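You operate a simulated robot arm through the tools that you are given. There is no shell and no other tool. Be economical: measure what you need, move in short steps, check, and stop when the job is done.

You are at the controls of a simulated two-armed robot. One attempt, no reset.

Task
Put the clear tank on the top of the island bench away on the top of the film bench. Pick up the carrier blower with one hand, pass it to the other hand and put it on the washer ledge. Put one of the print weights from the top of the island bench on the low shelf of the film bench. Fetch the pink strip and set it on top of the hinge board. Put the white strip on the shelf of the beech bench. Put the contact frame on the shelf of the beech bench. The order is free. Set down upright: clear tank.
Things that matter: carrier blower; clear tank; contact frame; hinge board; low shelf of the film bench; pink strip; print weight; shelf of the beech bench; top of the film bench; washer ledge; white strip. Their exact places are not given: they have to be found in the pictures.

It is judged by the outcome, as a careful person would: the job done as asked, and still so three seconds after it is handed in. It fails if anything else is knocked over, pushed out of place, dropped, spilled or broken.

Robot
Two 7-joint arms with fingered hands on one trunk, on a base that drives. Base frame: it is fixed to the floor where the robot stands at the start and does not move with it; the origin is under the middle of the robot, x ahead of it, y to its left, z up; the surface under the hand at the start is at about z = 900. Readings come in mm, degrees, newtons and seconds.
The left shoulder is at the start at [70, 166, 1043], the right one opposite. With the tool pointing down near the work surface each hand reaches from about 420 to 960 mm from the robot's upright axis, wherever it stands, measured 20 degrees to its own side. Places, roughly: carrier blower (4x4x15 cm) [600, 400, 1000]; clear tank (9x9x15 cm) [500, -200, 900]; contact frame (34x17x7 cm) [1000, -1000, 900]; hinge board (33x23x5 cm) [2900, -1300, 500]; low shelf of the film bench [800, -3600, 400]; pink strip (25x8x4 cm) [1000, -500, 400]; print weight (8x6x6 cm) [1200, -400, 900]; shelf of the beech bench [300, 2400, 400]; top of the film bench [800, -3600, 900]; washer ledge (15x15 cm) [2340, 2200, 800]; white strip (25x8x4 cm) [1000, -800, 400]. Payload 4.1 kg a hand.
Tool frame (each hand has its own): the origin (TCP) lies between the finger pads and is the grasp point; the fingertips stand 32 mm ahead of it; z points along the fingers, y is the line along which they close. Largest opening 108 mm; the body of the gripper starts 38 mm behind the TCP. The gripper is a hand of 4 fingers: y runs from the thumb to the fingers, the wrist lies at [-16, -108, -186] in the tool frame, and closing takes about 1.5 s.
Orientation is told as [roll, pitch, yaw] about the base's x, y, z axes, in that order, counted from this pose: with the fingers straight down and the wrist toward the robot, the tool's x, y and z point along [0, 1, 0], [1, 0, 0] and [0, 0, -1] of the base frame.

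Tools
- The arms move only by the tool servo_tool. It takes "left_series", "right_series" or both (then of equal length, played together; a hand with none holds still); each is a list of rows, each a list of 6 numbers: the shift along the tool's x, y, z in cm, then the turn, a rotation vector about the tool's x, y, z in degrees. In form: [[x, y, z, rx, ry, rz], ...]. A call has 1 to 20 rows; each row is the pose to reach, as a shift and turn from the pose commanded when the call began, along the tool's axes at that moment. "left_hand" and "right_hand" are, for a hand that has rows, the gripper command, from -1 (shut) to 1 (fully open), values between in proportion, set as the call begins (left out, the last holds). A row lasts 0.2 s, in which the tool goes at most 50 mm and 8.6 degrees; a call with a longer step from one row to the next is refused whole, and so is a gripper value outside its range. Where a pose cannot be reached the arm comes as near as it can. A force on the tool above 40 N (or 10 N above the force at the start of the call, whichever is more), or a blocked arm, ends the call early, and 0.2 s more pass. The fingers move at their own pace (about 45 mm/s each) and stop on an object; they squeeze with about 22 N. The grip force told is the motor's: it shows also when the fingers shut on nothing. Time passes only in rows, and 0.2 s behind the last, so rows that repeat a pose let the fingers close. It gives the time, the measured TCP pose, the force on the tool (base axes), the opening and the grip force at its end, in the units of the frame above (readings bear some noise), with the torque about the TCP (base axes, N m) and any sound that the robot's microphone picked up.
- Cameras (640 x 400 px; columns grow to the right, rows downward): "scene" is now at [147.6, -15.3, 1294.5]; the picture's right is [-0.12, -0.99, 0.00], its down [-0.41, 0.05, -0.91] and it looks along [0.91, -0.11, -0.41] (base axes); focal length 259 px, centre (320, 200). "left" rides on the left gripper at [-64, -93, -132] in its tool frame; the picture's right is [-0.80, -0.28, 0.53], its down [0.55, -0.71, 0.45] and it looks along [0.25, 0.65, 0.72] (tool axes); focal length 247 px, centre (320, 200). "right" rides on the right gripper at [64, -93, -132] in its tool frame; the picture's right is [-0.80, 0.28, -0.53], its down [-0.55, -0.71, 0.45] and it looks along [-0.25, 0.65, 0.72] (tool axes); focal length 247 px, centre (320, 200).
- snapshot(camera): a new picture of that camera. The clock stands still meanwhile.
- raise_lower(by): slides the trunk up (or, below 0, down) by that many mm; the arms and the scene camera ride with it, the base frame stays. It gives what a move gives, with no picture.
- steer(legs): drives the robot by 1 to 6 legs, each [ahead, left, turn to the left] in mm, mm and degrees, along the robot's own axes; the way and the turn of a leg run together, so that a leg with both is an arc; at most 1500 mm and 180 degrees a leg. The arms and the cameras ride along, it lands a little off, and it stops where it bumps. It gives what a move gives.
- set_fingers(index, middle, ring, thumb_bend, hand): sets how far each is bent, from 0 (flat) to 1 (curled in); at 0.3 the hand is open as for a grip, at 0.7 the pads meet at the TCP. One left out holds its place. A second passes; each finger stops where it meets its share of the squeeze, and holds until it gets a number again. A gripper value or a shape takes the hand back. It gives what a move gives, with no picture; readings hold the bend of each and the force on the fingers (four entries, about 0 where the hand has none), thumb and palm.
- grasp_type(shape, hand): the hand has 4 fingers and takes this shape, open, in about a second: jaw (thumb against the fingers, like two jaws); tri (thumb and two fingers); tip (a fingertip pinch); poke (one finger out to press); point (the index stretched); flat (the hand flat); cup (the hand cupped); fist (a fist). The gripper value then closes the fingers along that shape, each until it touches; the sizes above hold for jaw. It gives what a move gives, with no picture.
- aim_head(pan, tilt): turns the head with the scene camera to pan (to the left, within 86 degrees either way) and tilt (down, from -29 to 69), counted from straight ahead of the robot. It gives what a move gives.
- point_at(camera, pixels): for up to 12 pixels [column, row] of the newest picture of that camera ("zoom" is the newest enlarged one), the place [x, y, z] in the base frame of the surface seen there, good to about 2 mm, but the place of the scene camera against the robot may be out by one fixed shift of up to 12 mm in any direction. The clock stands still meanwhile.
- enlarge(camera, box): a new picture of the part [left, top, right, bottom] of that camera's present view, enlarged. The clock stands still meanwhile.
- hand_in(): hands the job in; it is judged then, once.

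Go step by step. Measure first, check grasps and placings, and put right what went wrong. The budget is 131 turns and 146 pictures, counting those below and the enlarged ones. Unless the task says otherwise, let go and move clear before handing in, and close with one line.

The tools are called after "Call:" by a JSON object that holds its "name" and its "arguments". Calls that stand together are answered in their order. servo_tool: Moves the arms, as the interface text tells. Its arguments: {"type":"object","properties":{"left_series":{"type":"array","items":{"type":"array","items":{"type":"number"}}},"left_hand":{"type":"number"},"right_series":{"type":"array","items":{"type":"array","items":{"type":"number"}}},"right_hand":{"type":"number"}},"required":[]} The other tools are called the same way: raise_lower (by) slides the trunk up or down; grasp_type (shape, hand) gives the hand a shape; set_fingers (index, middle, ring, thumb_bend, hand) moves the fingers one by one; steer (legs) drives the base; aim_head (pan, tilt) turns the head that bears the scene camera; snapshot (camera) takes a picture; point_at (camera, pixels) gives the place of the surface under pixels of a picture; enlarge (camera, box) takes an enlarged picture of a part of a camera's view; hand_in () hands the job in.

At the start:

```text
time: 0.0
left_eef_pos: [637.5, 216.7, 1210.1]
left_orientation: [0.0, 0.1, 0.0]
left_ft_force: [0.0, 0.4, 0.7]
left_wrist_torque: [-0.01, 0.02, 0.0]
left_gripper_width: 107.4
left_gripper_force: 0.0
left_shape: jaw
left_bend: [0.3, 0.3, 0.3, 0.3]
left_finger forces: [0.0, 0.0, 0.0, 0.0, 0.1, 0.0]
right_eef_pos: [490.6, -272.0, 1218.6]
right_orientation: [0.1, -0.1, 0.0]
right_ft_force: [-0.4, -0.3, -0.6]
right_wrist_torque: [0.03, 0.01, 0.04]
right_gripper_width: 107.5
right_gripper_force: 0.0
right_shape: jaw
right_bend: [0.3, 0.3, 0.3, 0.3]
right_finger forces: [0.0, 0.0, 0.1, 0.0, 0.1, 0.0]
trunk travel left (down, up): [-550.0, 390.0]
robot x, y, heading: [-0.3, 1.4, 0.3]
head pan, tilt: [-6.8, 24.1]
```

scene: 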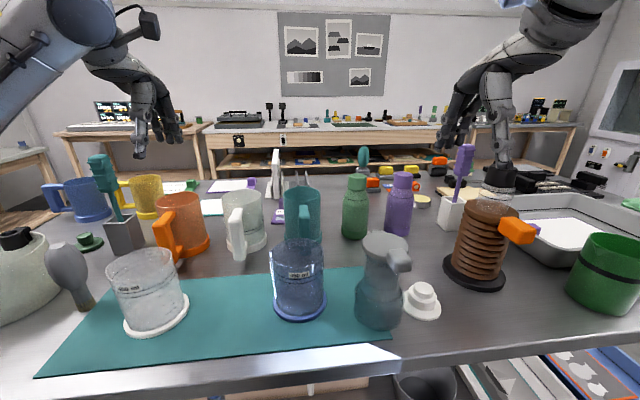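
right: 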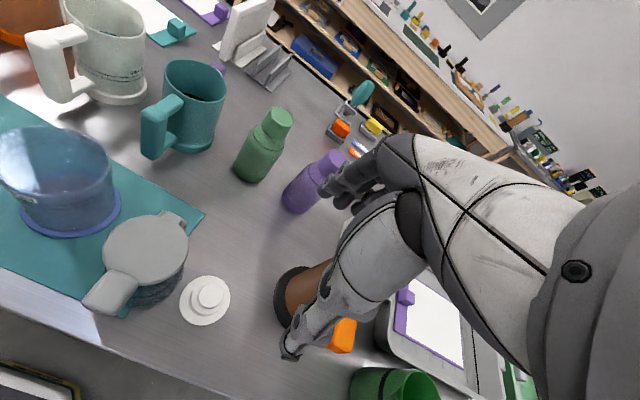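
left: 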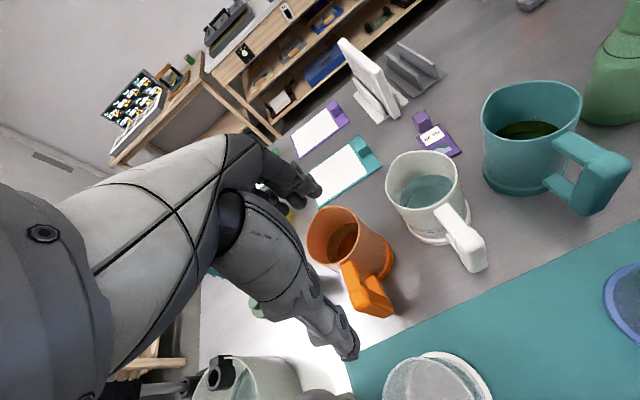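

The island bench carries many look-alikes (tanks at (150,290) and (298,280) in the scene view). I'll look closer first.

Call:
{"name": "enlarge", "arguments": {"camera": "scene", "box": [0, 140, 320, 400]}}

Call:
{"name": "enlarge", "arguments": {"camera": "scene", "box": [320, 140, 640, 400]}}

Call:
{"name": "point_at", "arguments": {"camera": "scene", "pixels": [[150, 290], [298, 280], [380, 280], [423, 288], [105, 175], [465, 160], [355, 200], [400, 200], [422, 200], [68, 260], [276, 170], [363, 155]]}}

```text
1.54 times, centred on (160, 270) of scene
```

zoom: 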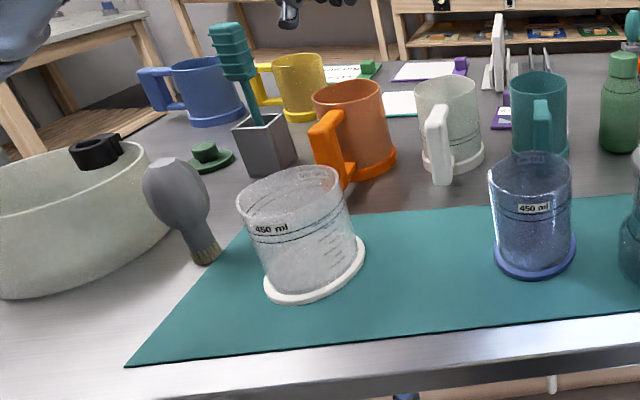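

```text
1.54 times, centred on (480, 270) of scene
```

zoom: 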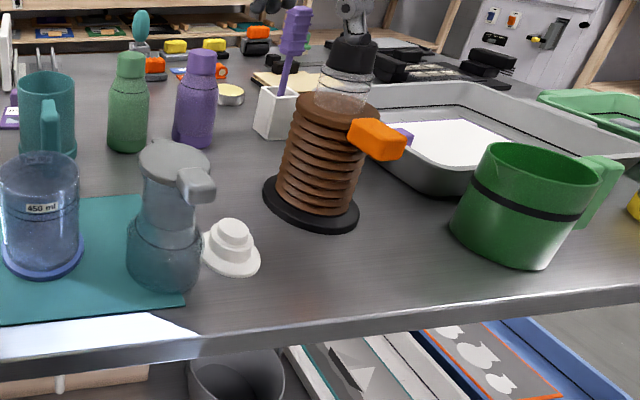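

```text
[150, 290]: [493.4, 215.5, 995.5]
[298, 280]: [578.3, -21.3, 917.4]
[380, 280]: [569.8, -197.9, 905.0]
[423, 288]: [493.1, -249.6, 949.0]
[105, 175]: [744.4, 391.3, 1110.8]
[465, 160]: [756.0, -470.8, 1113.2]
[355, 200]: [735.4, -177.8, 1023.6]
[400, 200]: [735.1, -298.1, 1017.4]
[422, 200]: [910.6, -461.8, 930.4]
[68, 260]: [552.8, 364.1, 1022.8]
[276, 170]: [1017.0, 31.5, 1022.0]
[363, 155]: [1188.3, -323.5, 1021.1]
```

The grey lidded object at (380,280) fits the clear tank's rough place, and the grey bulb at (68,260) fits the carrier blower. I'll look around the room with the head.

Call:
{"name": "enlarge", "arguments": {"camera": "scene", "box": [330, 220, 450, 340]}}

Call:
{"name": "enlarge", "arguments": {"camera": "scene", "box": [0, 200, 160, 340]}}

Call:
{"name": "enlarge", "arguments": {"camera": "scene", "box": [320, 130, 480, 230]}}

Call:
{"name": "aim_head", "arguments": {"pan": -60, "tilt": 25}}

Call:
{"name": "snapshot", "arguments": {"camera": "scene"}}

Call:
{"name": "aim_head", "arguments": {"pan": 70, "tilt": 20}}

Call:
{"name": "snapshot", "arguments": {"camera": "scene"}}

```text
3.33 times, centred on (390, 280) of scene
```

zoom: 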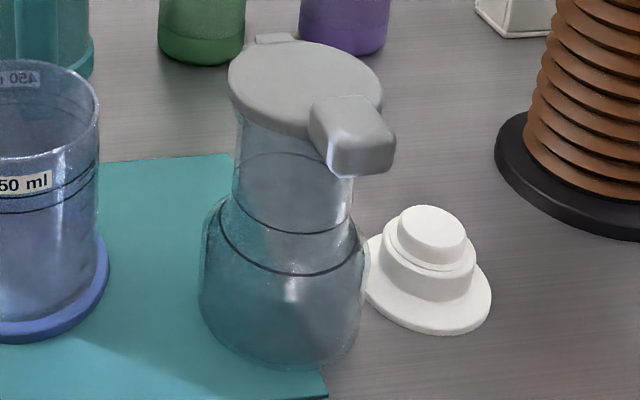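

```text
2.86 times, centred on (80, 270) of scene
```

zoom: 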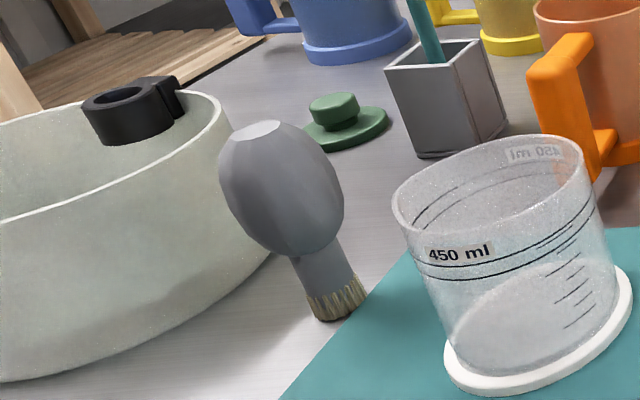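

```text
4.00 times, centred on (400, 180) of scene
```

zoom: 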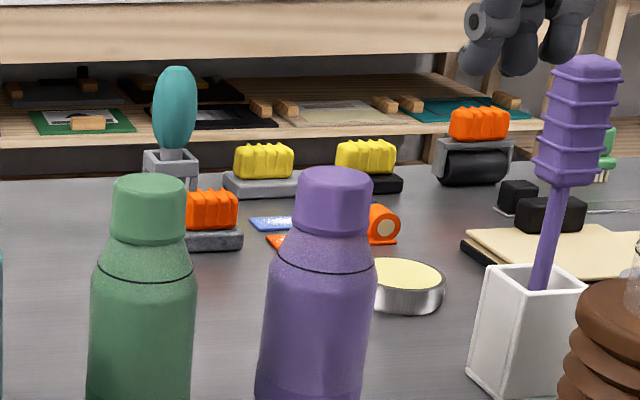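

```text
time: 1.2
left_eef_pos: [637.7, 216.6, 1209.8]
left_orientation: [0.0, -0.1, 0.0]
left_ft_force: [-0.6, -1.0, -0.1]
left_wrist_torque: [0.0, 0.0, 0.02]
left_gripper_width: 107.8
left_gripper_force: 0.0
left_shape: jaw
left_bend: [0.3, 0.3, 0.3, 0.3]
left_finger forces: [0.1, 0.0, 0.0, 0.0, 0.0, 0.0]
right_eef_pos: [489.8, -271.4, 1219.9]
right_orientation: [0.0, 0.0, 0.0]
right_ft_force: [0.1, 0.0, 0.0]
right_wrist_torque: [-0.01, 0.01, -0.04]
right_gripper_width: 107.9
right_gripper_force: 0.0
right_shape: jaw
right_bend: [0.3, 0.3, 0.3, 0.3]
right_finger forces: [0.0, 0.0, 0.0, 0.0, 0.1, 0.0]
trunk travel left (down, up): [-550.0, 390.0]
robot x, y, heading: [1.5, -1.7, -0.1]
head pan, tilt: [-60.0, 25.0]
```

```text
137 pictures are left
```

scene: 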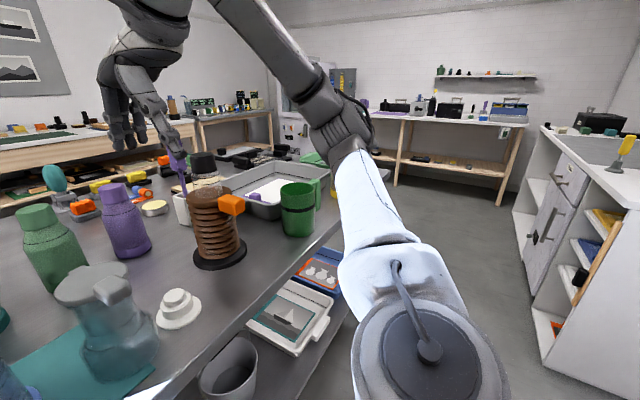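

```text
time: 3.3
left_eef_pos: [637.8, 217.2, 1210.4]
left_orientation: [0.0, 0.0, 0.0]
left_ft_force: [-0.9, -0.4, -1.0]
left_wrist_torque: [-0.02, 0.02, 0.01]
left_gripper_width: 107.6
left_gripper_force: 0.0
left_shape: jaw
left_bend: [0.3, 0.3, 0.3, 0.3]
left_finger forces: [0.0, 0.0, 0.0, 0.1, 0.0, 0.0]
right_eef_pos: [491.6, -271.5, 1220.6]
right_orientation: [0.0, 0.0, -0.1]
right_ft_force: [0.0, 0.3, 0.8]
right_wrist_torque: [-0.03, 0.0, 0.0]
right_gripper_width: 107.8
right_gripper_force: 0.1
right_shape: jaw
right_bend: [0.3, 0.3, 0.3, 0.3]
right_finger forces: [0.0, 0.1, 0.1, 0.0, 0.1, 0.1]
trunk travel left (down, up): [-550.0, 390.0]
robot x, y, heading: [0.9, -1.6, -0.1]
head pan, tilt: [70.0, 20.0]
```

```text
136 pictures are left
```

scene: 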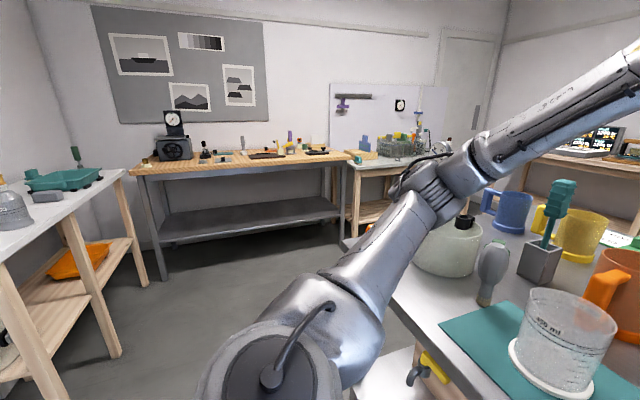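

The beech bench with an empty grey shelf is at (240,200). I'll measure it, and look right again for the film bench.

Call:
{"name": "point_at", "arguments": {"camera": "scene", "pixels": [[175, 238], [250, 220], [320, 208], [240, 233], [136, 172], [343, 155], [375, 160], [400, 208], [370, 210], [485, 255], [490, 245], [487, 295]]}}

Call:
{"name": "enlarge", "arguments": {"camera": "scene", "box": [320, 60, 640, 260]}}

Call:
{"name": "enlarge", "arguments": {"camera": "scene", "box": [120, 100, 360, 280]}}

Call:
{"name": "aim_head", "arguments": {"pan": -84, "tilt": 15}}

Call:
{"name": "snapshot", "arguments": {"camera": "scene"}}

Call:
{"name": "aim_head", "arguments": {"pan": -45, "tilt": 40}}

Call:
{"name": "snapshot", "arguments": {"camera": "scene"}}

```text
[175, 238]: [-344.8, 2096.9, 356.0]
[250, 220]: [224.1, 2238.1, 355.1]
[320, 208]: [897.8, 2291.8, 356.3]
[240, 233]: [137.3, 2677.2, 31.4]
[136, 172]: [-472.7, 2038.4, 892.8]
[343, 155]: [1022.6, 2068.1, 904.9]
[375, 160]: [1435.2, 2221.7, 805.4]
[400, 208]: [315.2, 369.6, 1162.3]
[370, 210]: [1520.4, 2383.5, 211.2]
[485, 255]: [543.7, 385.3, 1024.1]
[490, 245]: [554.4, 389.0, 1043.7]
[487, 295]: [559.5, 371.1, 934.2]
```

```text
2.00 times, centred on (480, 160) of scene
```

zoom: 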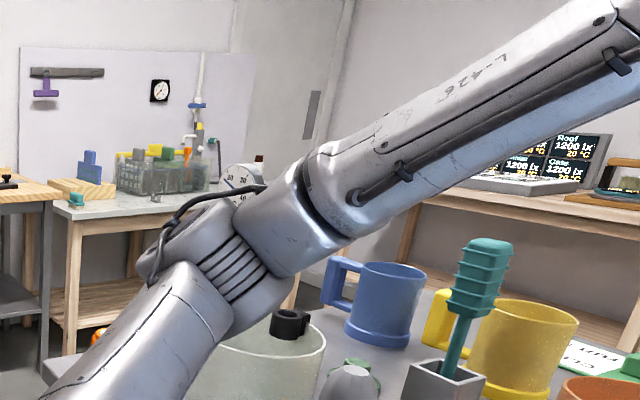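

```text
2.22 times, centred on (240, 190) of scene
```

zoom: 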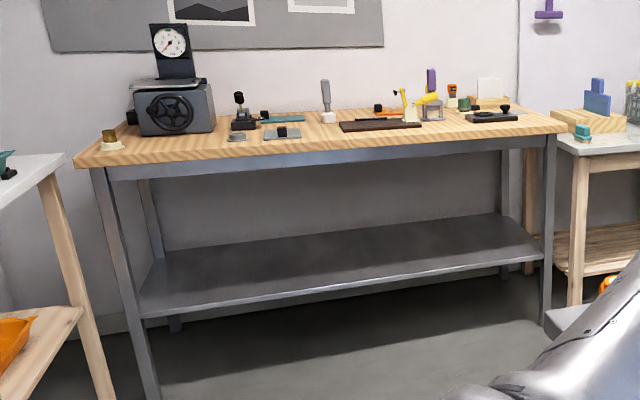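

```text
time: 5.7
left_eef_pos: [637.1, 217.2, 1210.3]
left_orientation: [0.0, 0.1, -0.1]
left_ft_force: [1.0, 0.2, -0.1]
left_wrist_torque: [0.01, 0.03, 0.03]
left_gripper_width: 107.7
left_gripper_force: 0.1
left_shape: jaw
left_bend: [0.3, 0.3, 0.3, 0.3]
left_finger forces: [0.0, 0.1, 0.1, 0.1, 0.1, 0.0]
right_eef_pos: [491.4, -273.0, 1220.0]
right_orientation: [0.1, 0.0, 0.1]
right_ft_force: [-1.5, 0.2, 0.1]
right_wrist_torque: [0.02, 0.0, 0.01]
right_gripper_width: 107.7
right_gripper_force: 0.1
right_shape: jaw
right_bend: [0.3, 0.3, 0.3, 0.3]
right_finger forces: [0.0, 0.0, 0.0, 0.0, 0.0, 0.0]
trunk travel left (down, up): [-550.0, 390.0]
robot x, y, heading: [3.1, 2.2, -0.1]
head pan, tilt: [-84.0, 15.0]
```

```text
133 pictures are left
```

scene: 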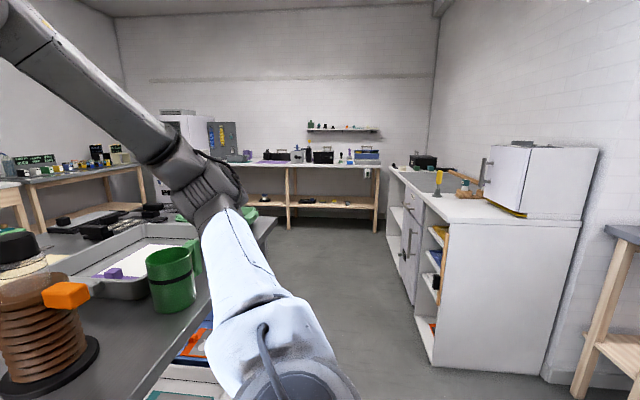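

```text
time: 6.8
left_eef_pos: [636.9, 216.7, 1210.3]
left_orientation: [0.1, 0.0, 0.0]
left_ft_force: [0.0, -0.3, 0.4]
left_wrist_torque: [0.01, 0.0, 0.01]
left_gripper_width: 107.6
left_gripper_force: 0.1
left_shape: jaw
left_bend: [0.3, 0.3, 0.3, 0.3]
left_finger forces: [0.1, 0.0, 0.0, 0.1, 0.0, 0.1]
right_eef_pos: [490.8, -271.3, 1221.1]
right_orientation: [-0.1, 0.0, -0.1]
right_ft_force: [-0.3, 0.0, 0.0]
right_wrist_torque: [-0.04, -0.02, 0.04]
right_gripper_width: 107.8
right_gripper_force: 0.0
right_shape: jaw
right_bend: [0.3, 0.3, 0.3, 0.3]
right_finger forces: [0.1, 0.0, 0.0, 0.0, 0.0, 0.1]
trunk travel left (down, up): [-550.0, 390.0]
robot x, y, heading: [-0.0, -3.9, 0.1]
head pan, tilt: [-45.0, 40.0]
```

```text
132 pictures are left
```

scene: 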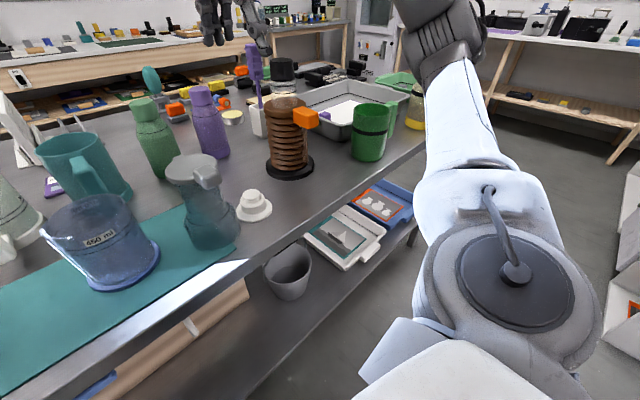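

The tank's lid is at (192,168) and two framed items lie on the low shelf at (340,235) and (385,200). I'll measure these, the bench and the print weights.

Call:
{"name": "point_at", "arguments": {"camera": "scene", "pixels": [[185, 168], [205, 172], [170, 172], [210, 178], [340, 238], [385, 200], [310, 330], [252, 205], [115, 265], [173, 108], [366, 148], [440, 115]]}}

Call:
{"name": "enlarge", "arguments": {"camera": "scene", "box": [140, 140, 260, 260]}}

Call:
{"name": "enlarge", "arguments": {"camera": "scene", "box": [130, 40, 450, 240]}}

Call:
{"name": "enlarge", "arguments": {"camera": "scene", "box": [260, 160, 440, 300]}}

Call:
{"name": "enlarge", "arguments": {"camera": "right", "box": [40, 170, 280, 340]}}

Call:
{"name": "point_at", "arguments": {"camera": "zoom", "pixels": [[225, 130], [310, 140], [210, 250], [120, 310], [350, 120], [280, 110], [280, 190]]}}

```text
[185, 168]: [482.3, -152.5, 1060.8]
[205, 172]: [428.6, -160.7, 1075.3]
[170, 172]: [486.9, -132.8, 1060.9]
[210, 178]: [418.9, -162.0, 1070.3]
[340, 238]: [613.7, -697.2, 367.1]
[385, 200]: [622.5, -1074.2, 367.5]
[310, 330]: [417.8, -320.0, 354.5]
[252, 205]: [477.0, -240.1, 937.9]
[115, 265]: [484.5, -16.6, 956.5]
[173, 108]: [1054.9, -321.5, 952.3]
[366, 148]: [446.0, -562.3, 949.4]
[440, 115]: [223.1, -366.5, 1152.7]
```

```text
3.33 times, centred on (200, 200) of scene
```

zoom: 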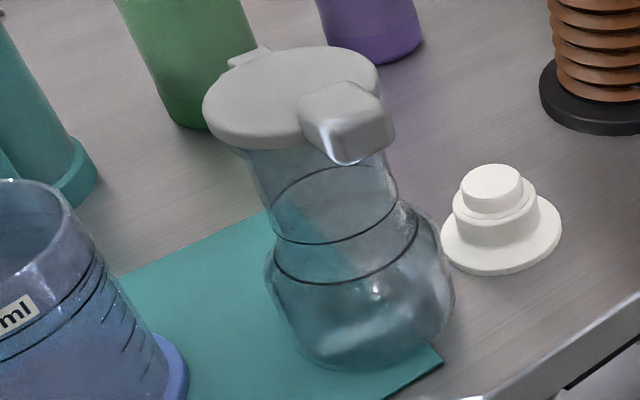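

```text
2.00 times, centred on (290, 140) of scene
```

zoom: 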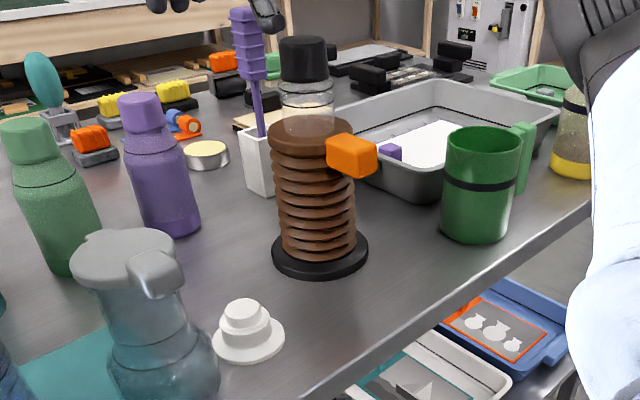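

```text
2.86 times, centred on (350, 230) of scene
```

zoom: 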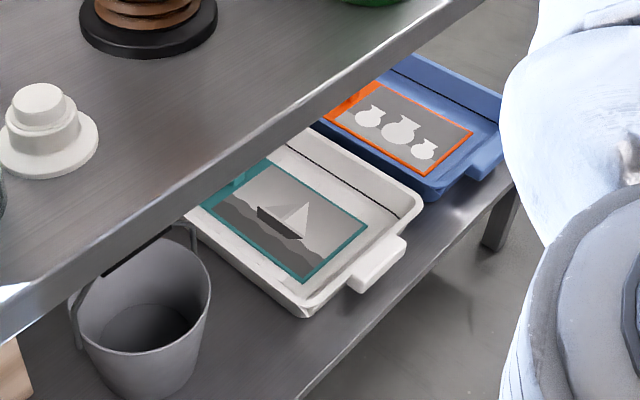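

```text
2.35 times, centred on (160, 255) of right
```

zoom: 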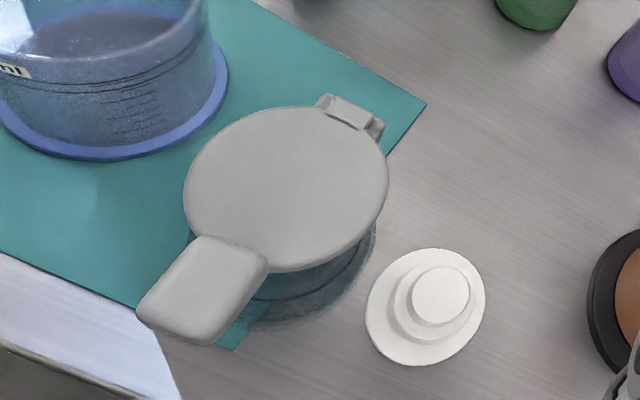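

```text
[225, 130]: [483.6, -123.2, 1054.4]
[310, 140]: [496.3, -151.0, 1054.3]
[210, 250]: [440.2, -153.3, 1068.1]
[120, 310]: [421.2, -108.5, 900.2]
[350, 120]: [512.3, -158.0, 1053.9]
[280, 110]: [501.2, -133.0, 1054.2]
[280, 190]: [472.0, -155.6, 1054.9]
```

The lid top is about z 1054 with its lever toward the robot. I'll take more lid points from the right camera and look at the weights and back area with the head ahead.

Call:
{"name": "point_at", "arguments": {"camera": "zoom", "pixels": [[188, 190], [384, 170], [300, 266], [200, 160], [355, 240], [250, 252], [180, 270], [150, 320], [420, 410], [440, 300], [60, 240], [450, 60]]}}

Call:
{"name": "aim_head", "arguments": {"pan": -20, "tilt": 25}}

Call:
{"name": "enlarge", "arguments": {"camera": "scene", "box": [230, 120, 390, 220]}}

Call:
{"name": "point_at", "arguments": {"camera": "zoom", "pixels": [[200, 190], [265, 140], [365, 145], [475, 130], [250, 190]]}}

Call:
{"name": "snapshot", "arguments": {"camera": "scene"}}

```text
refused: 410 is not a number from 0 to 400
```

```text
time: 7.7
left_eef_pos: [637.5, 216.8, 1210.0]
left_orientation: [0.1, 0.0, 0.1]
left_ft_force: [-0.4, -0.4, 0.2]
left_wrist_torque: [-0.02, 0.01, -0.02]
left_gripper_width: 107.3
left_gripper_force: 0.0
left_shape: jaw
left_bend: [0.3, 0.3, 0.3, 0.3]
left_finger forces: [0.0, 0.0, 0.1, 0.0, 0.0, 0.0]
right_eef_pos: [490.8, -271.8, 1221.0]
right_orientation: [0.1, -0.1, -0.1]
right_ft_force: [-0.5, -0.3, 0.1]
right_wrist_torque: [-0.02, 0.03, 0.01]
right_gripper_width: 107.5
right_gripper_force: 0.1
right_shape: jaw
right_bend: [0.3, 0.3, 0.3, 0.3]
right_finger forces: [0.0, 0.1, 0.0, 0.0, 0.1, 0.1]
trunk travel left (down, up): [-550.0, 390.0]
robot x, y, heading: [1.9, 3.3, -0.3]
head pan, tilt: [-20.0, 25.0]
```

```text
4.00 times, centred on (310, 170) of scene
```

zoom: 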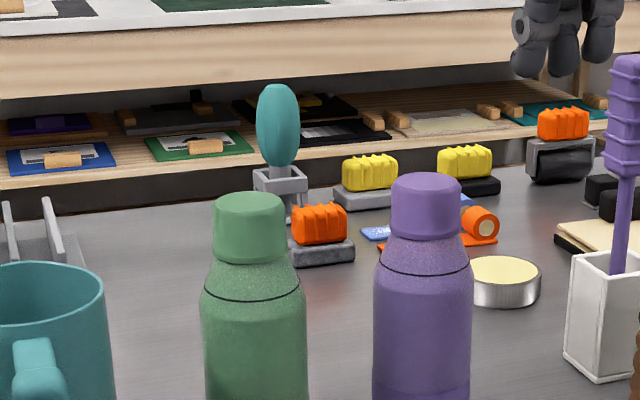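

```text
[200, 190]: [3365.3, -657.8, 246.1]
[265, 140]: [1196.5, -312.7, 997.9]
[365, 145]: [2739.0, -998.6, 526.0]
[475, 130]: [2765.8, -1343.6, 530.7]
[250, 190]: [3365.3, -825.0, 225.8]
```

```text
126 pictures are left
```

scene: 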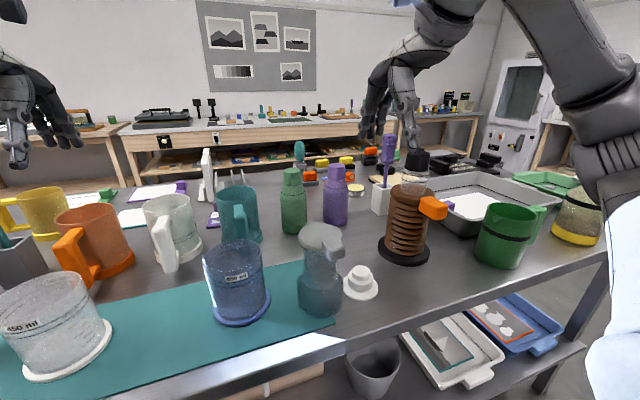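

Weights show in the zoom at (320,225), (370,172), (465,160), (563,122). Measuring them, and retaking the right camera view of the tank lid.

Call:
{"name": "point_at", "arguments": {"camera": "zoom", "pixels": [[320, 225], [370, 172], [465, 160], [563, 122], [320, 255], [370, 200], [472, 186], [563, 160], [480, 225], [505, 270]]}}

Call:
{"name": "enlarge", "arguments": {"camera": "right", "box": [40, 170, 280, 340]}}

Call:
{"name": "point_at", "arguments": {"camera": "zoom", "pixels": [[188, 190], [384, 170], [300, 266], [200, 160], [355, 240], [250, 252], [180, 270], [150, 320], [400, 390], [440, 300], [60, 240], [450, 60]]}}

```text
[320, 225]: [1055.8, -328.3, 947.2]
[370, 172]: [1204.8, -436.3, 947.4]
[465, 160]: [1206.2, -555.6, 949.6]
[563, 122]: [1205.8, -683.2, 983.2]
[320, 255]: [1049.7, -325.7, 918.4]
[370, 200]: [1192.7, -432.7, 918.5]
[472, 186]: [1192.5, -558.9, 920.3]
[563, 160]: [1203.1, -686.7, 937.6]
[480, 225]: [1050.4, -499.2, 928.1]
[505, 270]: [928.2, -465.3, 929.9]
```

```text
2.35 times, centred on (160, 255) of right
```

zoom: 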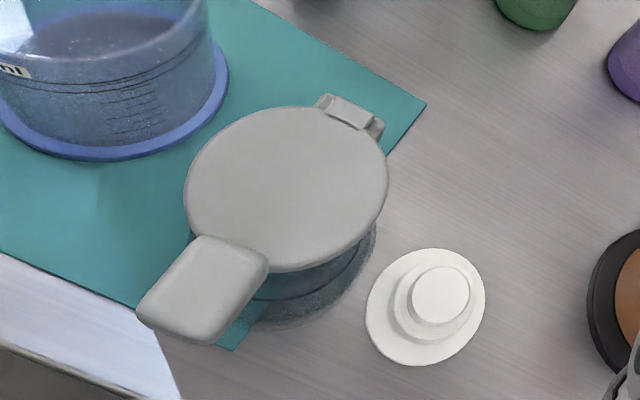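

```text
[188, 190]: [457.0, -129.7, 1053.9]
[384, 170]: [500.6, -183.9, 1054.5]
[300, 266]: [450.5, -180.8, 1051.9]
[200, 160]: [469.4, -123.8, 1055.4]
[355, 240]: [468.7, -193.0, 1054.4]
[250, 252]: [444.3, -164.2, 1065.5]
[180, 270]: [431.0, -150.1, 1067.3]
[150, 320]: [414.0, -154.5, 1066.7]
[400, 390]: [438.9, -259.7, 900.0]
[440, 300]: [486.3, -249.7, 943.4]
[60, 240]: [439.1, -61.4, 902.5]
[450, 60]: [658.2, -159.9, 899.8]
```

Lid centre is about (475,-158), radius 35, top z 1054, lever along -x. I'll turn the right hand +90° yaw and bring it over the tank.

Call:
{"name": "servo_tool", "arguments": {"right_series": [[1.0, -0.1, 0, 0, 0, -8.2], [2.0, -0.2, 0, 0, 0, -16.4], [3.1, -0.3, 0, 0, 0, -24.6], [4.1, -0.5, 0, 0, 0, -32.8], [5.2, -0.6, 0, 0, 0, -41], [6.2, -0.7, 0, 0, 0, -49.2], [7.3, -0.8, 0, 0, 0, -57.4], [8.3, -0.9, 0, 0, 0, -65.6], [9.4, -1.0, 0, 0, 0, -73.8], [10.4, -1.2, 0, 0, 0, -82], [11.4, -1.3, 0, 0, 0, -90], [11.4, -1.3, 4, 0, 0, -90], [11.4, -1.3, 8, 0, 0, -90], [11.4, -1.3, 10, 0, 0, -90], [11.4, -1.3, 10, 0, 0, -90]], "right_hand": 1}}

Call:
{"name": "snapshot", "arguments": {"camera": "right"}}

Call:
{"name": "snapshot", "arguments": {"camera": "scene"}}

```text
time: 10.9
left_eef_pos: [626.1, 229.3, 1212.8]
left_orientation: [-0.7, -0.7, 0.1]
left_ft_force: [0.4, -0.7, 1.1]
left_wrist_torque: [0.01, 0.0, 0.0]
left_gripper_width: 107.7
left_gripper_force: 0.1
left_shape: jaw
left_bend: [0.3, 0.3, 0.3, 0.3]
left_finger forces: [0.0, 0.0, 0.1, 0.0, 0.0, 0.1]
right_eef_pos: [352.1, -100.6, 1142.6]
right_orientation: [-0.6, 0.7, 90.1]
right_ft_force: [0.3, -0.5, 0.4]
right_wrist_torque: [0.0, -0.01, 0.0]
right_gripper_width: 107.8
right_gripper_force: 0.1
right_shape: jaw
right_bend: [0.3, 0.3, 0.3, 0.3]
right_finger forces: [0.1, 0.0, 0.1, 0.0, 0.0, 0.0]
right hand out of reach, approached as far as the arm can: row 7, 8, 9, 10, 11, 12, 13, 14, 15
trunk travel left (down, up): [-550.0, 390.0]
robot x, y, heading: [4.5, -1.7, 0.0]
head pan, tilt: [-20.0, 25.0]
```

```text
124 pictures are left
```

right: 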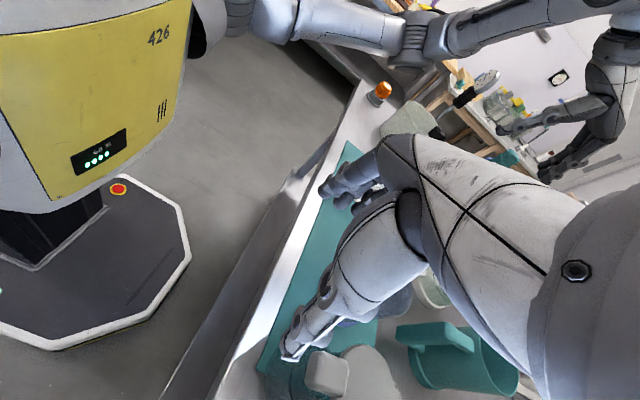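

```text
123 pictures are left
```

scene: 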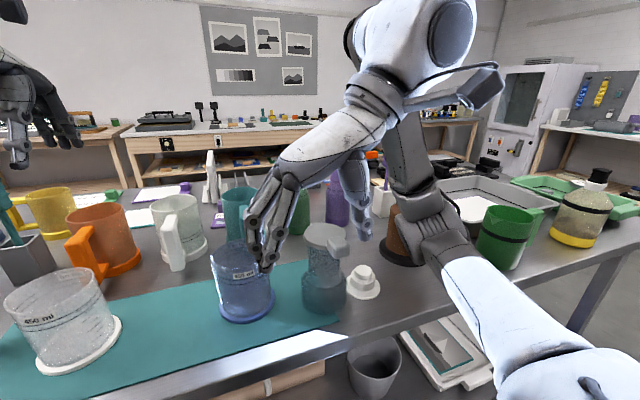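

At this close range the turned hand can't get over the tank. I'll lift clear, back the robot 230 mm, and retry.

Call:
{"name": "servo_tool", "arguments": {"right_series": [[0, 0, -4, 0, 0, 0], [0, 0, -8, 0, 0, 0], [0, 0, -8, 0, 0, 0]]}}

Call:
{"name": "steer", "arguments": {"legs": [[-230, 0, 0]]}}

```text
time: 11.7
left_eef_pos: [639.2, 214.4, 1209.1]
left_orientation: [0.1, 0.0, 0.0]
left_ft_force: [0.5, -1.3, -0.6]
left_wrist_torque: [0.03, 0.05, -0.02]
left_gripper_width: 107.7
left_gripper_force: 0.1
left_shape: jaw
left_bend: [0.3, 0.3, 0.3, 0.3]
left_finger forces: [0.0, 0.1, 0.0, 0.0, 0.0, 0.0]
right_eef_pos: [363.9, -114.5, 1217.6]
right_orientation: [0.4, -0.1, 89.7]
right_ft_force: [1.0, 0.1, 0.4]
right_wrist_torque: [0.02, 0.0, 0.0]
right_gripper_width: 108.0
right_gripper_force: 0.0
right_shape: jaw
right_bend: [0.3, 0.3, 0.3, 0.3]
right_finger forces: [0.0, 0.0, 0.0, 0.0, 0.1, 0.1]
trunk travel left (down, up): [-550.0, 390.0]
robot x, y, heading: [2.2, 2.8, -0.2]
head pan, tilt: [-20.0, 25.0]
```

```text
time: 13.4
left_eef_pos: [406.9, 217.4, 1210.5]
left_orientation: [0.0, 0.0, -0.1]
left_ft_force: [-0.3, 0.1, 0.7]
left_wrist_torque: [-0.01, -0.02, 0.02]
left_gripper_width: 107.7
left_gripper_force: 0.0
left_shape: jaw
left_bend: [0.3, 0.3, 0.3, 0.3]
left_finger forces: [0.0, 0.0, 0.1, 0.0, 0.0, 0.1]
right_eef_pos: [131.9, -113.2, 1217.4]
right_orientation: [0.1, -0.1, 89.9]
right_ft_force: [-0.1, 1.0, 0.3]
right_wrist_torque: [0.01, -0.02, 0.06]
right_gripper_width: 107.4
right_gripper_force: 0.0
right_shape: jaw
right_bend: [0.3, 0.3, 0.3, 0.3]
right_finger forces: [0.0, 0.0, 0.0, 0.1, 0.1, 0.0]
trunk travel left (down, up): [-550.0, 390.0]
robot x, y, heading: [-236.4, -2.3, -0.2]
head pan, tilt: [-20.0, 25.0]
```

Now 346 mm back; moving over the tank at z≈1117.

Call:
{"name": "servo_tool", "arguments": {"right_series": [[-5, -0.6, 0, 0, 0, 0], [-9.9, -1.2, 0, 0, 0, 0], [-14.8, -1.8, 0, 0, 0, 0], [-19.7, -2.5, 0, 0, 0, 0], [-24.6, -3.2, 0, 0, 0, 0], [-29.6, -3.8, 0, 0, 0, 0], [-34.6, -4.5, 0, 0, 0, 0], [-34.6, -4.5, 5, 0, 0, 0], [-34.6, -4.5, 9, 0, 0, 0], [-34.6, -4.5, 9, 0, 0, 0]]}}

Call:
{"name": "snapshot", "arguments": {"camera": "right"}}

```text
refused: row 1 steps farther than a row can; nothing moved
```

```text
122 pictures are left
```

right: 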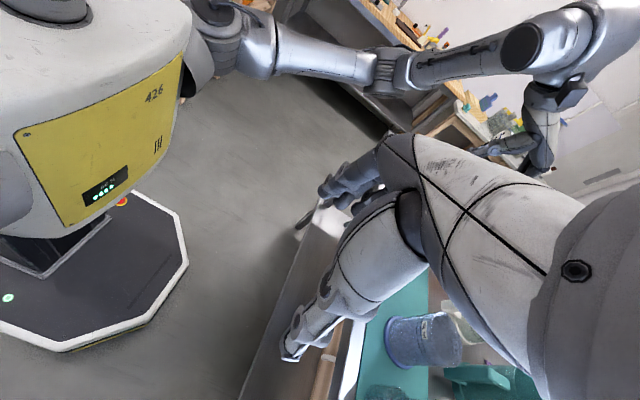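

The steps must stay under 50 mm in total length; resending with shorter ones.

Call:
{"name": "servo_tool", "arguments": {"right_series": [[-4.3, -0.6, 0, 0, 0, 0], [-8.6, -1.2, 0, 0, 0, 0], [-13, -1.7, 0, 0, 0, 0], [-17.3, -2.3, 0, 0, 0, 0], [-21.6, -2.8, 0, 0, 0, 0], [-26, -3.4, 0, 0, 0, 0], [-30.3, -4, 0, 0, 0, 0], [-34.6, -4.5, 0, 0, 0, 0], [-34.6, -4.5, 4.5, 0, 0, 0], [-34.6, -4.5, 9, 0, 0, 0], [-34.6, -4.5, 9, 0, 0, 0]]}}

Call:
{"name": "snapshot", "arguments": {"camera": "right"}}

Call:
{"name": "snapshot", "arguments": {"camera": "scene"}}

```text
time: 15.8
left_eef_pos: [406.7, 217.2, 1209.6]
left_orientation: [0.0, 0.0, 0.1]
left_ft_force: [-0.1, 0.2, 0.2]
left_wrist_torque: [0.0, 0.0, -0.02]
left_gripper_width: 107.6
left_gripper_force: 0.1
left_shape: jaw
left_bend: [0.3, 0.3, 0.3, 0.3]
left_finger forces: [0.1, 0.0, 0.0, 0.1, 0.0, 0.0]
right_eef_pos: [145.4, -79.0, 1175.6]
right_orientation: [0.2, 0.0, 89.8]
right_ft_force: [-0.3, 0.2, 0.8]
right_wrist_torque: [0.03, 0.0, 0.0]
right_gripper_width: 108.1
right_gripper_force: 0.0
right_shape: jaw
right_bend: [0.3, 0.3, 0.3, 0.3]
right_finger forces: [0.0, 0.0, 0.0, 0.0, 0.0, 0.1]
right hand out of reach, approached as far as the arm can: row 1, 2, 3, 4, 5, 6, 7, 8, 9, 10, 11
trunk travel left (down, up): [-550.0, 390.0]
robot x, y, heading: [-229.7, -1.3, -0.2]
head pan, tilt: [-20.0, 25.0]
```

```text
121 pictures are left
```

right: 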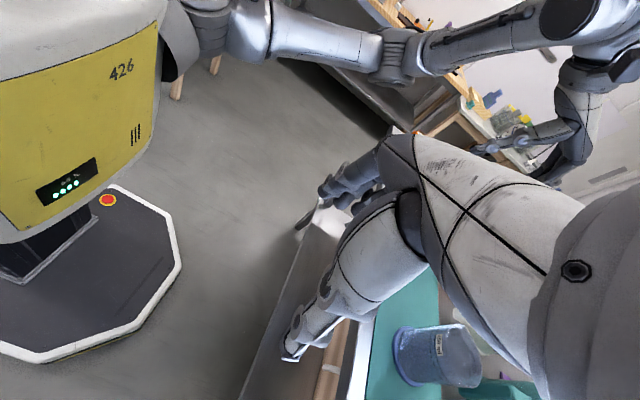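

```text
120 pictures are left
```

scene: 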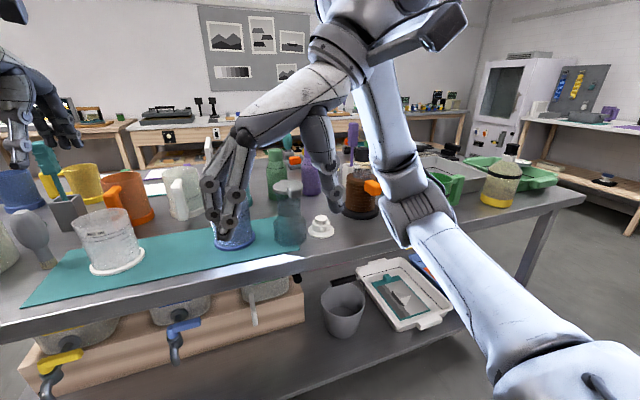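

The arm jams in that turned posture. I'll unwind the hand to yaw 0, then stand the robot diagonally (heading 45°) so only a 45° wrist turn is needed.

Call:
{"name": "servo_tool", "arguments": {"right_series": [[-1, -1, -2, 0, 0, 8.2], [-2, -2, -4, 0, 0, 16.4], [-4, -4, -4.5, 0, 0, 24.6], [-6, -6, -4.5, 0, 0, 32.8], [-8, -8, -4.5, 0, 0, 41], [-10, -10, -4.5, 0, 0, 49.2], [-12, -12, -4.5, 0, 0, 57.4], [-13, -14, -4.5, 0, 0, 65.6], [-13, -16, -4.5, 0, 0, 73.8], [-13, -18, -4.5, 0, 0, 82], [-13, -20, -4.5, 0, 0, 89.8], [-13, -20, -4.5, 0, 0, 89.8]]}}

Call:
{"name": "steer", "arguments": {"legs": [[0, -411, 0], [168, 0, 0], [0, 0, 45]]}}

Call:
{"name": "snapshot", "arguments": {"camera": "scene"}}

Call:
{"name": "snapshot", "arguments": {"camera": "right"}}

```text
time: 18.4
left_eef_pos: [408.2, 218.1, 1210.3]
left_orientation: [-0.1, 0.0, 0.0]
left_ft_force: [0.2, 0.6, 0.5]
left_wrist_torque: [0.03, 0.04, 0.01]
left_gripper_width: 107.9
left_gripper_force: 0.0
left_shape: jaw
left_bend: [0.3, 0.3, 0.3, 0.3]
left_finger forces: [0.1, 0.0, 0.0, 0.0, 0.0, 0.0]
right_eef_pos: [277.8, -284.9, 1219.1]
right_orientation: [0.2, 0.1, 0.0]
right_ft_force: [-0.2, -0.6, 0.4]
right_wrist_torque: [-0.01, -0.01, 0.03]
right_gripper_width: 107.8
right_gripper_force: 0.1
right_shape: jaw
right_bend: [0.3, 0.3, 0.3, 0.3]
right_finger forces: [0.1, 0.1, 0.1, 0.0, 0.0, 0.1]
trunk travel left (down, up): [-550.0, 390.0]
robot x, y, heading: [-229.1, -0.6, 0.0]
head pan, tilt: [-20.0, 25.0]
```

```text
time: 24.1
left_eef_pos: [233.4, 192.1, 1209.8]
left_orientation: [0.0, 0.0, 45.0]
left_ft_force: [0.1, 0.2, 0.2]
left_wrist_torque: [-0.01, -0.01, -0.02]
left_gripper_width: 107.9
left_gripper_force: 0.1
left_shape: jaw
left_bend: [0.3, 0.3, 0.3, 0.3]
left_finger forces: [0.1, 0.1, 0.0, 0.1, 0.1, 0.0]
right_eef_pos: [499.0, -256.1, 1219.5]
right_orientation: [0.1, 0.1, 45.2]
right_ft_force: [-0.1, -0.5, 0.8]
right_wrist_torque: [-0.04, -0.02, 0.01]
right_gripper_width: 107.9
right_gripper_force: 0.0
right_shape: jaw
right_bend: [0.3, 0.3, 0.3, 0.3]
right_finger forces: [0.0, 0.0, 0.1, 0.0, 0.1, 0.1]
trunk travel left (down, up): [-550.0, 390.0]
robot x, y, heading: [-59.2, -414.1, 45.0]
head pan, tilt: [-20.0, 25.0]
```

```text
119 pictures are left
```

scene: 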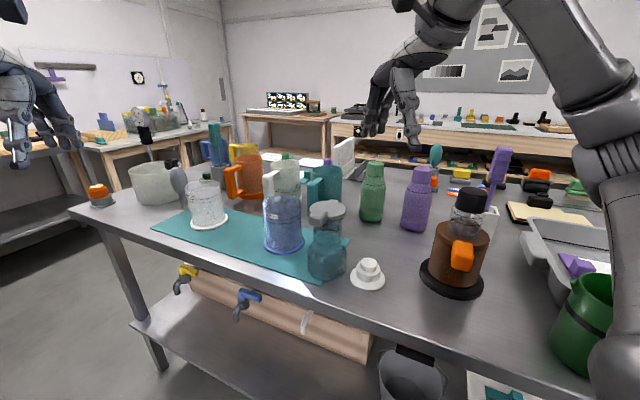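

```text
118 pictures are left
```

right: 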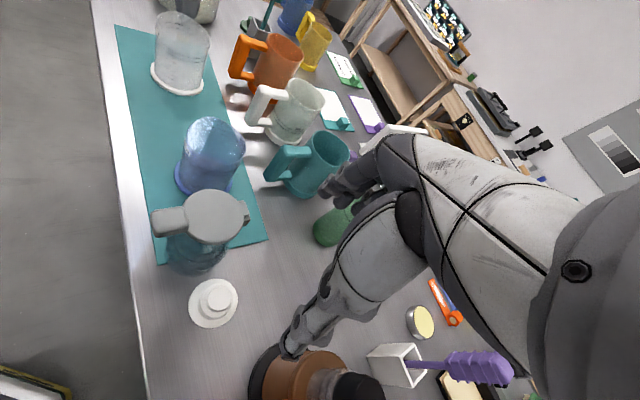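

Good view now. Moving over the lid centre with 45° more yaw, down to z≈1115.

Call:
{"name": "servo_tool", "arguments": {"right_series": [[1.2, 0.8, 0, 0, 0, -6.4], [2.4, 1.5, 0, 0, 0, -12.8], [3.6, 2.3, 0, 0, 0, -19.2], [4.8, 3.1, 0, 0, 0, -25.6], [6, 3.9, 0, 0, 0, -32], [7.2, 4.6, 0, 0, 0, -38.4], [8.4, 5.4, 0, 0, 0, -45], [8.4, 5.4, 4, 0, 0, -45], [8.4, 5.4, 8, 0, 0, -45], [8.4, 5.4, 10.4, 0, 0, -45], [8.4, 5.4, 10.4, 0, 0, -45]]}}

Call:
{"name": "snapshot", "arguments": {"camera": "right"}}

Call:
{"name": "enlarge", "arguments": {"camera": "scene", "box": [240, 100, 440, 300]}}

```text
time: 26.4
left_eef_pos: [229.9, 198.8, 1205.9]
left_orientation: [-0.1, 0.2, 45.2]
left_ft_force: [-0.6, 1.0, -0.1]
left_wrist_torque: [-0.07, -0.07, 0.0]
left_gripper_width: 107.6
left_gripper_force: 0.2
left_shape: jaw
left_bend: [0.3, 0.3, 0.3, 0.3]
left_finger forces: [0.0, 0.0, 0.0, 0.0, 0.1, 0.1]
right_eef_pos: [467.9, -170.7, 1113.0]
right_orientation: [1.1, 0.0, 88.3]
right_ft_force: [-1.0, 1.1, 1.1]
right_wrist_torque: [-0.11, -0.11, -0.01]
right_gripper_width: 108.0
right_gripper_force: 0.0
right_shape: jaw
right_bend: [0.3, 0.3, 0.3, 0.3]
right_finger forces: [0.0, 0.0, 0.1, 0.0, 0.0, 0.0]
right hand out of reach, approached as far as the arm can: row 7, 8, 9, 10, 11
trunk travel left (down, up): [-550.0, 390.0]
robot x, y, heading: [-66.3, -408.2, 45.1]
head pan, tilt: [-20.0, 25.0]
```

```text
117 pictures are left
```

right: 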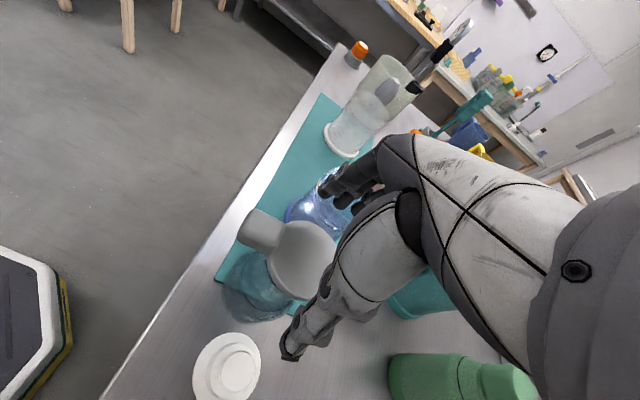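

```text
2.00 times, centred on (340, 200) of scene
```

zoom: 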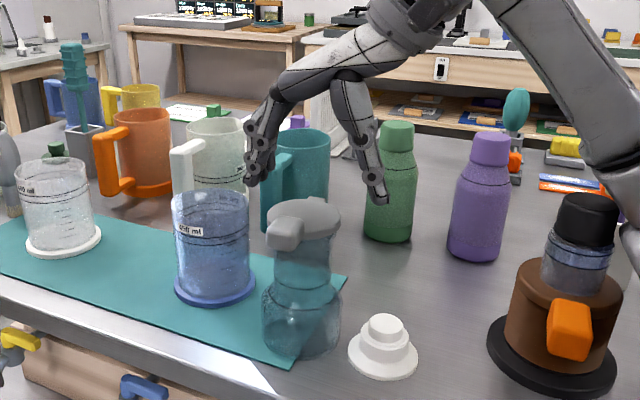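

The wrist hits its limit near there; I'll settle for yaw 75° which keeps the fingers clear of the lever.

Call:
{"name": "servo_tool", "arguments": {"right_series": [[-0.5, 0.7, 0, 0, 0, 7], [-1, 1.3, 0, 0, 0, 13.5], [-1, 1.3, 0, 0, 0, 13.5], [-1, 1.3, 0, 0, 0, 13.5]]}}

Call:
{"name": "enlarge", "arguments": {"camera": "scene", "box": [240, 100, 440, 300]}}

```text
time: 27.4
left_eef_pos: [234.8, 192.1, 1209.0]
left_orientation: [0.0, -0.1, 45.2]
left_ft_force: [-0.1, -0.3, 0.2]
left_wrist_torque: [0.0, -0.04, -0.01]
left_gripper_width: 107.5
left_gripper_force: 0.0
left_shape: jaw
left_bend: [0.3, 0.3, 0.3, 0.3]
left_finger forces: [0.1, 0.1, 0.1, 0.0, 0.0, 0.1]
right_eef_pos: [479.7, -165.2, 1115.3]
right_orientation: [0.1, 0.1, 76.6]
right_ft_force: [-0.7, -0.5, 0.7]
right_wrist_torque: [-0.04, 0.01, 0.0]
right_gripper_width: 107.8
right_gripper_force: 0.1
right_shape: jaw
right_bend: [0.3, 0.3, 0.3, 0.3]
right_finger forces: [0.0, 0.1, 0.0, 0.1, 0.0, 0.1]
trunk travel left (down, up): [-550.0, 390.0]
robot x, y, heading: [-63.1, -407.6, 45.1]
head pan, tilt: [-20.0, 25.0]
```

```text
2.00 times, centred on (340, 200) of scene
```

zoom: 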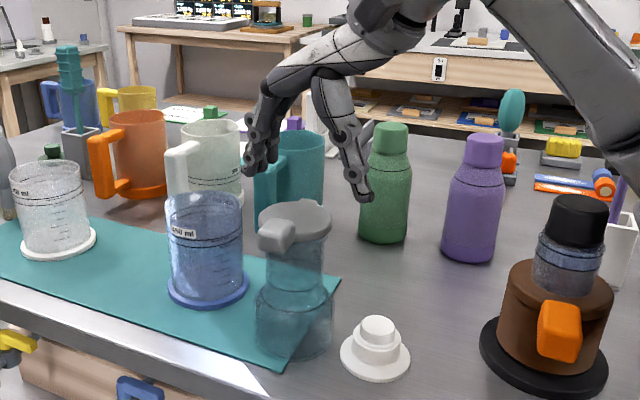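

Position is within ~7 mm; correcting and descending to z≈1030.

Call:
{"name": "servo_tool", "arguments": {"right_series": [[0, 0.7, 0, 0, 0, 0], [0, 0.7, 2, 0, 0, 0], [0, 0.7, 4, 0, 0, 0], [0, 0.7, 6, 0, 0, 0], [0, 0.7, 7.5, 0, 0, 0], [0, 0.7, 8.4, 0, 0, 0], [0, 0.7, 8.4, 0, 0, 0]]}}

Call:
{"name": "enlarge", "arguments": {"camera": "scene", "box": [240, 120, 440, 300]}}

Call:
{"name": "snapshot", "arguments": {"camera": "right"}}

```text
time: 29.1
left_eef_pos: [233.4, 192.0, 1209.6]
left_orientation: [-0.1, 0.1, 45.1]
left_ft_force: [0.5, -0.3, 0.4]
left_wrist_torque: [0.02, 0.0, 0.01]
left_gripper_width: 107.8
left_gripper_force: 0.0
left_shape: jaw
left_bend: [0.3, 0.3, 0.3, 0.3]
left_finger forces: [0.1, 0.0, 0.0, 0.0, 0.0, 0.1]
right_eef_pos: [482.4, -156.6, 1033.8]
right_orientation: [0.2, 0.2, 76.6]
right_ft_force: [-0.5, -0.5, 0.3]
right_wrist_torque: [-0.03, 0.01, 0.01]
right_gripper_width: 108.0
right_gripper_force: 0.1
right_shape: jaw
right_bend: [0.3, 0.3, 0.3, 0.3]
right_finger forces: [0.1, 0.1, 0.1, 0.0, 0.0, 0.1]
trunk travel left (down, up): [-550.0, 390.0]
robot x, y, heading: [-60.5, -411.6, 44.9]
head pan, tilt: [-20.0, 25.0]
```

```text
2.22 times, centred on (340, 210) of scene
```

zoom: 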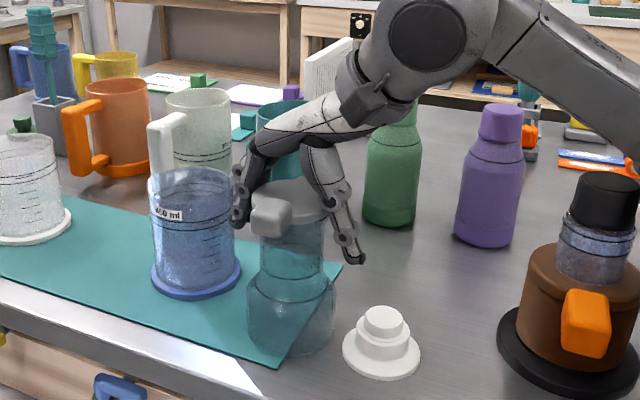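

```text
113 pictures are left
```

right: 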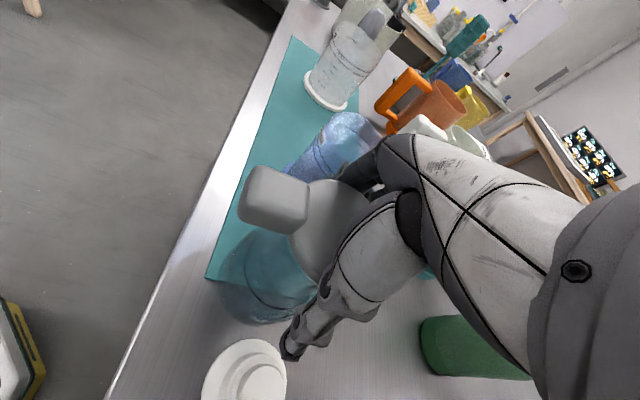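

Fingers straddle the neck below the lid. Closing.

Call:
{"name": "servo_tool", "arguments": {"right_series": [[0.5, 0, 0.2, 0, 0, 0], [0.5, 0, 0.2, 0, 0, 0], [0.5, 0, 0.2, 0, 0, 0], [0.5, 0, 0.2, 0, 0, 0], [0.5, 0, 0.2, 0, 0, 0], [0.5, 0, 0.2, 0, 0, 0], [0.5, 0, 0.2, 0, 0, 0], [0.5, 0, 0.2, 0, 0, 0], [0.5, 0, 0.2, 0, 0, 0]], "right_hand": -1}}

Call:
{"name": "enlarge", "arguments": {"camera": "scene", "box": [240, 120, 440, 300]}}

```text
time: 31.1
left_eef_pos: [234.2, 191.0, 1209.3]
left_orientation: [0.0, 0.0, 45.1]
left_ft_force: [0.5, 0.0, 0.6]
left_wrist_torque: [0.0, 0.0, -0.01]
left_gripper_width: 107.9
left_gripper_force: 0.0
left_shape: jaw
left_bend: [0.3, 0.3, 0.3, 0.3]
left_finger forces: [0.1, 0.0, 0.0, 0.0, 0.0, 0.0]
right_eef_pos: [477.8, -156.3, 1031.0]
right_orientation: [0.1, 0.2, 76.6]
right_ft_force: [-1.2, -1.5, -1.1]
right_wrist_torque: [-0.05, 0.04, 0.0]
right_gripper_width: 53.0
right_gripper_force: 21.8
right_shape: jaw
right_bend: [0.74, 0.46, 0.49, 0.71]
right_finger forces: [11.1, 6.6, 0.0, 0.0, 19.6, 0.0]
trunk travel left (down, up): [-550.0, 390.0]
robot x, y, heading: [-62.8, -410.3, 44.8]
head pan, tilt: [-20.0, 25.0]
```

```text
2.22 times, centred on (340, 210) of scene
```

zoom: 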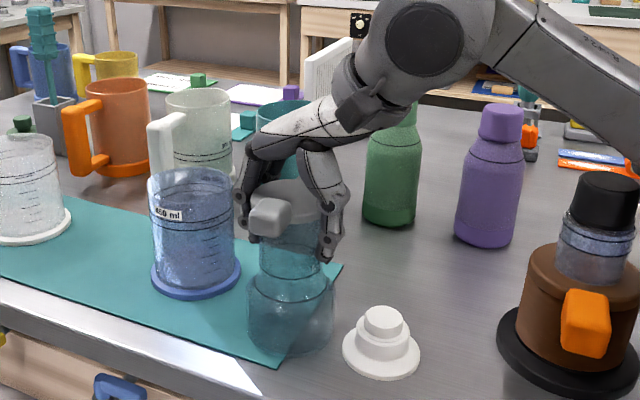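

Grip holds on the neck (53 mm, 22 N). Test lift of 4 cm.

Call:
{"name": "servo_tool", "arguments": {"right_series": [[0, 0, -1, 0, 0, 0], [0, 0, -2.5, 0, 0, 0], [0, 0, -4, 0, 0, 0], [0, 0, -4, 0, 0, 0]]}}

Call:
{"name": "enlarge", "arguments": {"camera": "scene", "box": [240, 120, 440, 300]}}

```text
time: 32.0
left_eef_pos: [234.3, 190.9, 1209.2]
left_orientation: [-0.1, 0.0, 45.1]
left_ft_force: [-1.0, -0.1, 0.3]
left_wrist_torque: [-0.01, -0.02, 0.0]
left_gripper_width: 107.7
left_gripper_force: 0.1
left_shape: jaw
left_bend: [0.3, 0.3, 0.3, 0.3]
left_finger forces: [0.1, 0.1, 0.1, 0.0, 0.1, 0.0]
right_eef_pos: [478.3, -155.1, 1071.2]
right_orientation: [0.2, 0.1, 76.8]
right_ft_force: [0.2, 0.4, -4.3]
right_wrist_torque: [0.01, -0.04, 0.01]
right_gripper_width: 53.2
right_gripper_force: 22.6
right_shape: jaw
right_bend: [0.74, 0.46, 0.49, 0.71]
right_finger forces: [11.9, 7.0, 0.0, 0.1, 19.4, 0.1]
trunk travel left (down, up): [-550.0, 390.0]
robot x, y, heading: [-62.0, -412.1, 45.3]
head pan, tilt: [-20.0, 25.0]
```

```text
2.22 times, centred on (340, 210) of scene
```

zoom: 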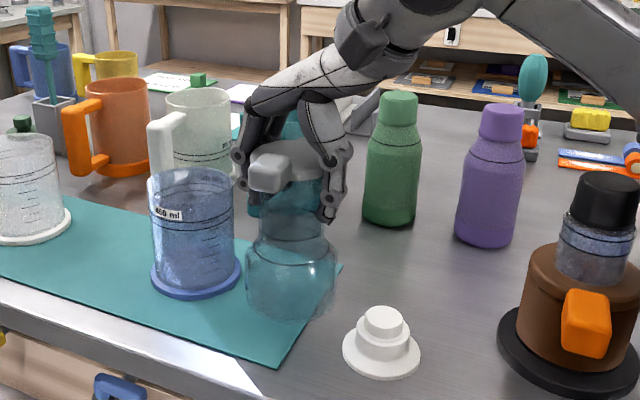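

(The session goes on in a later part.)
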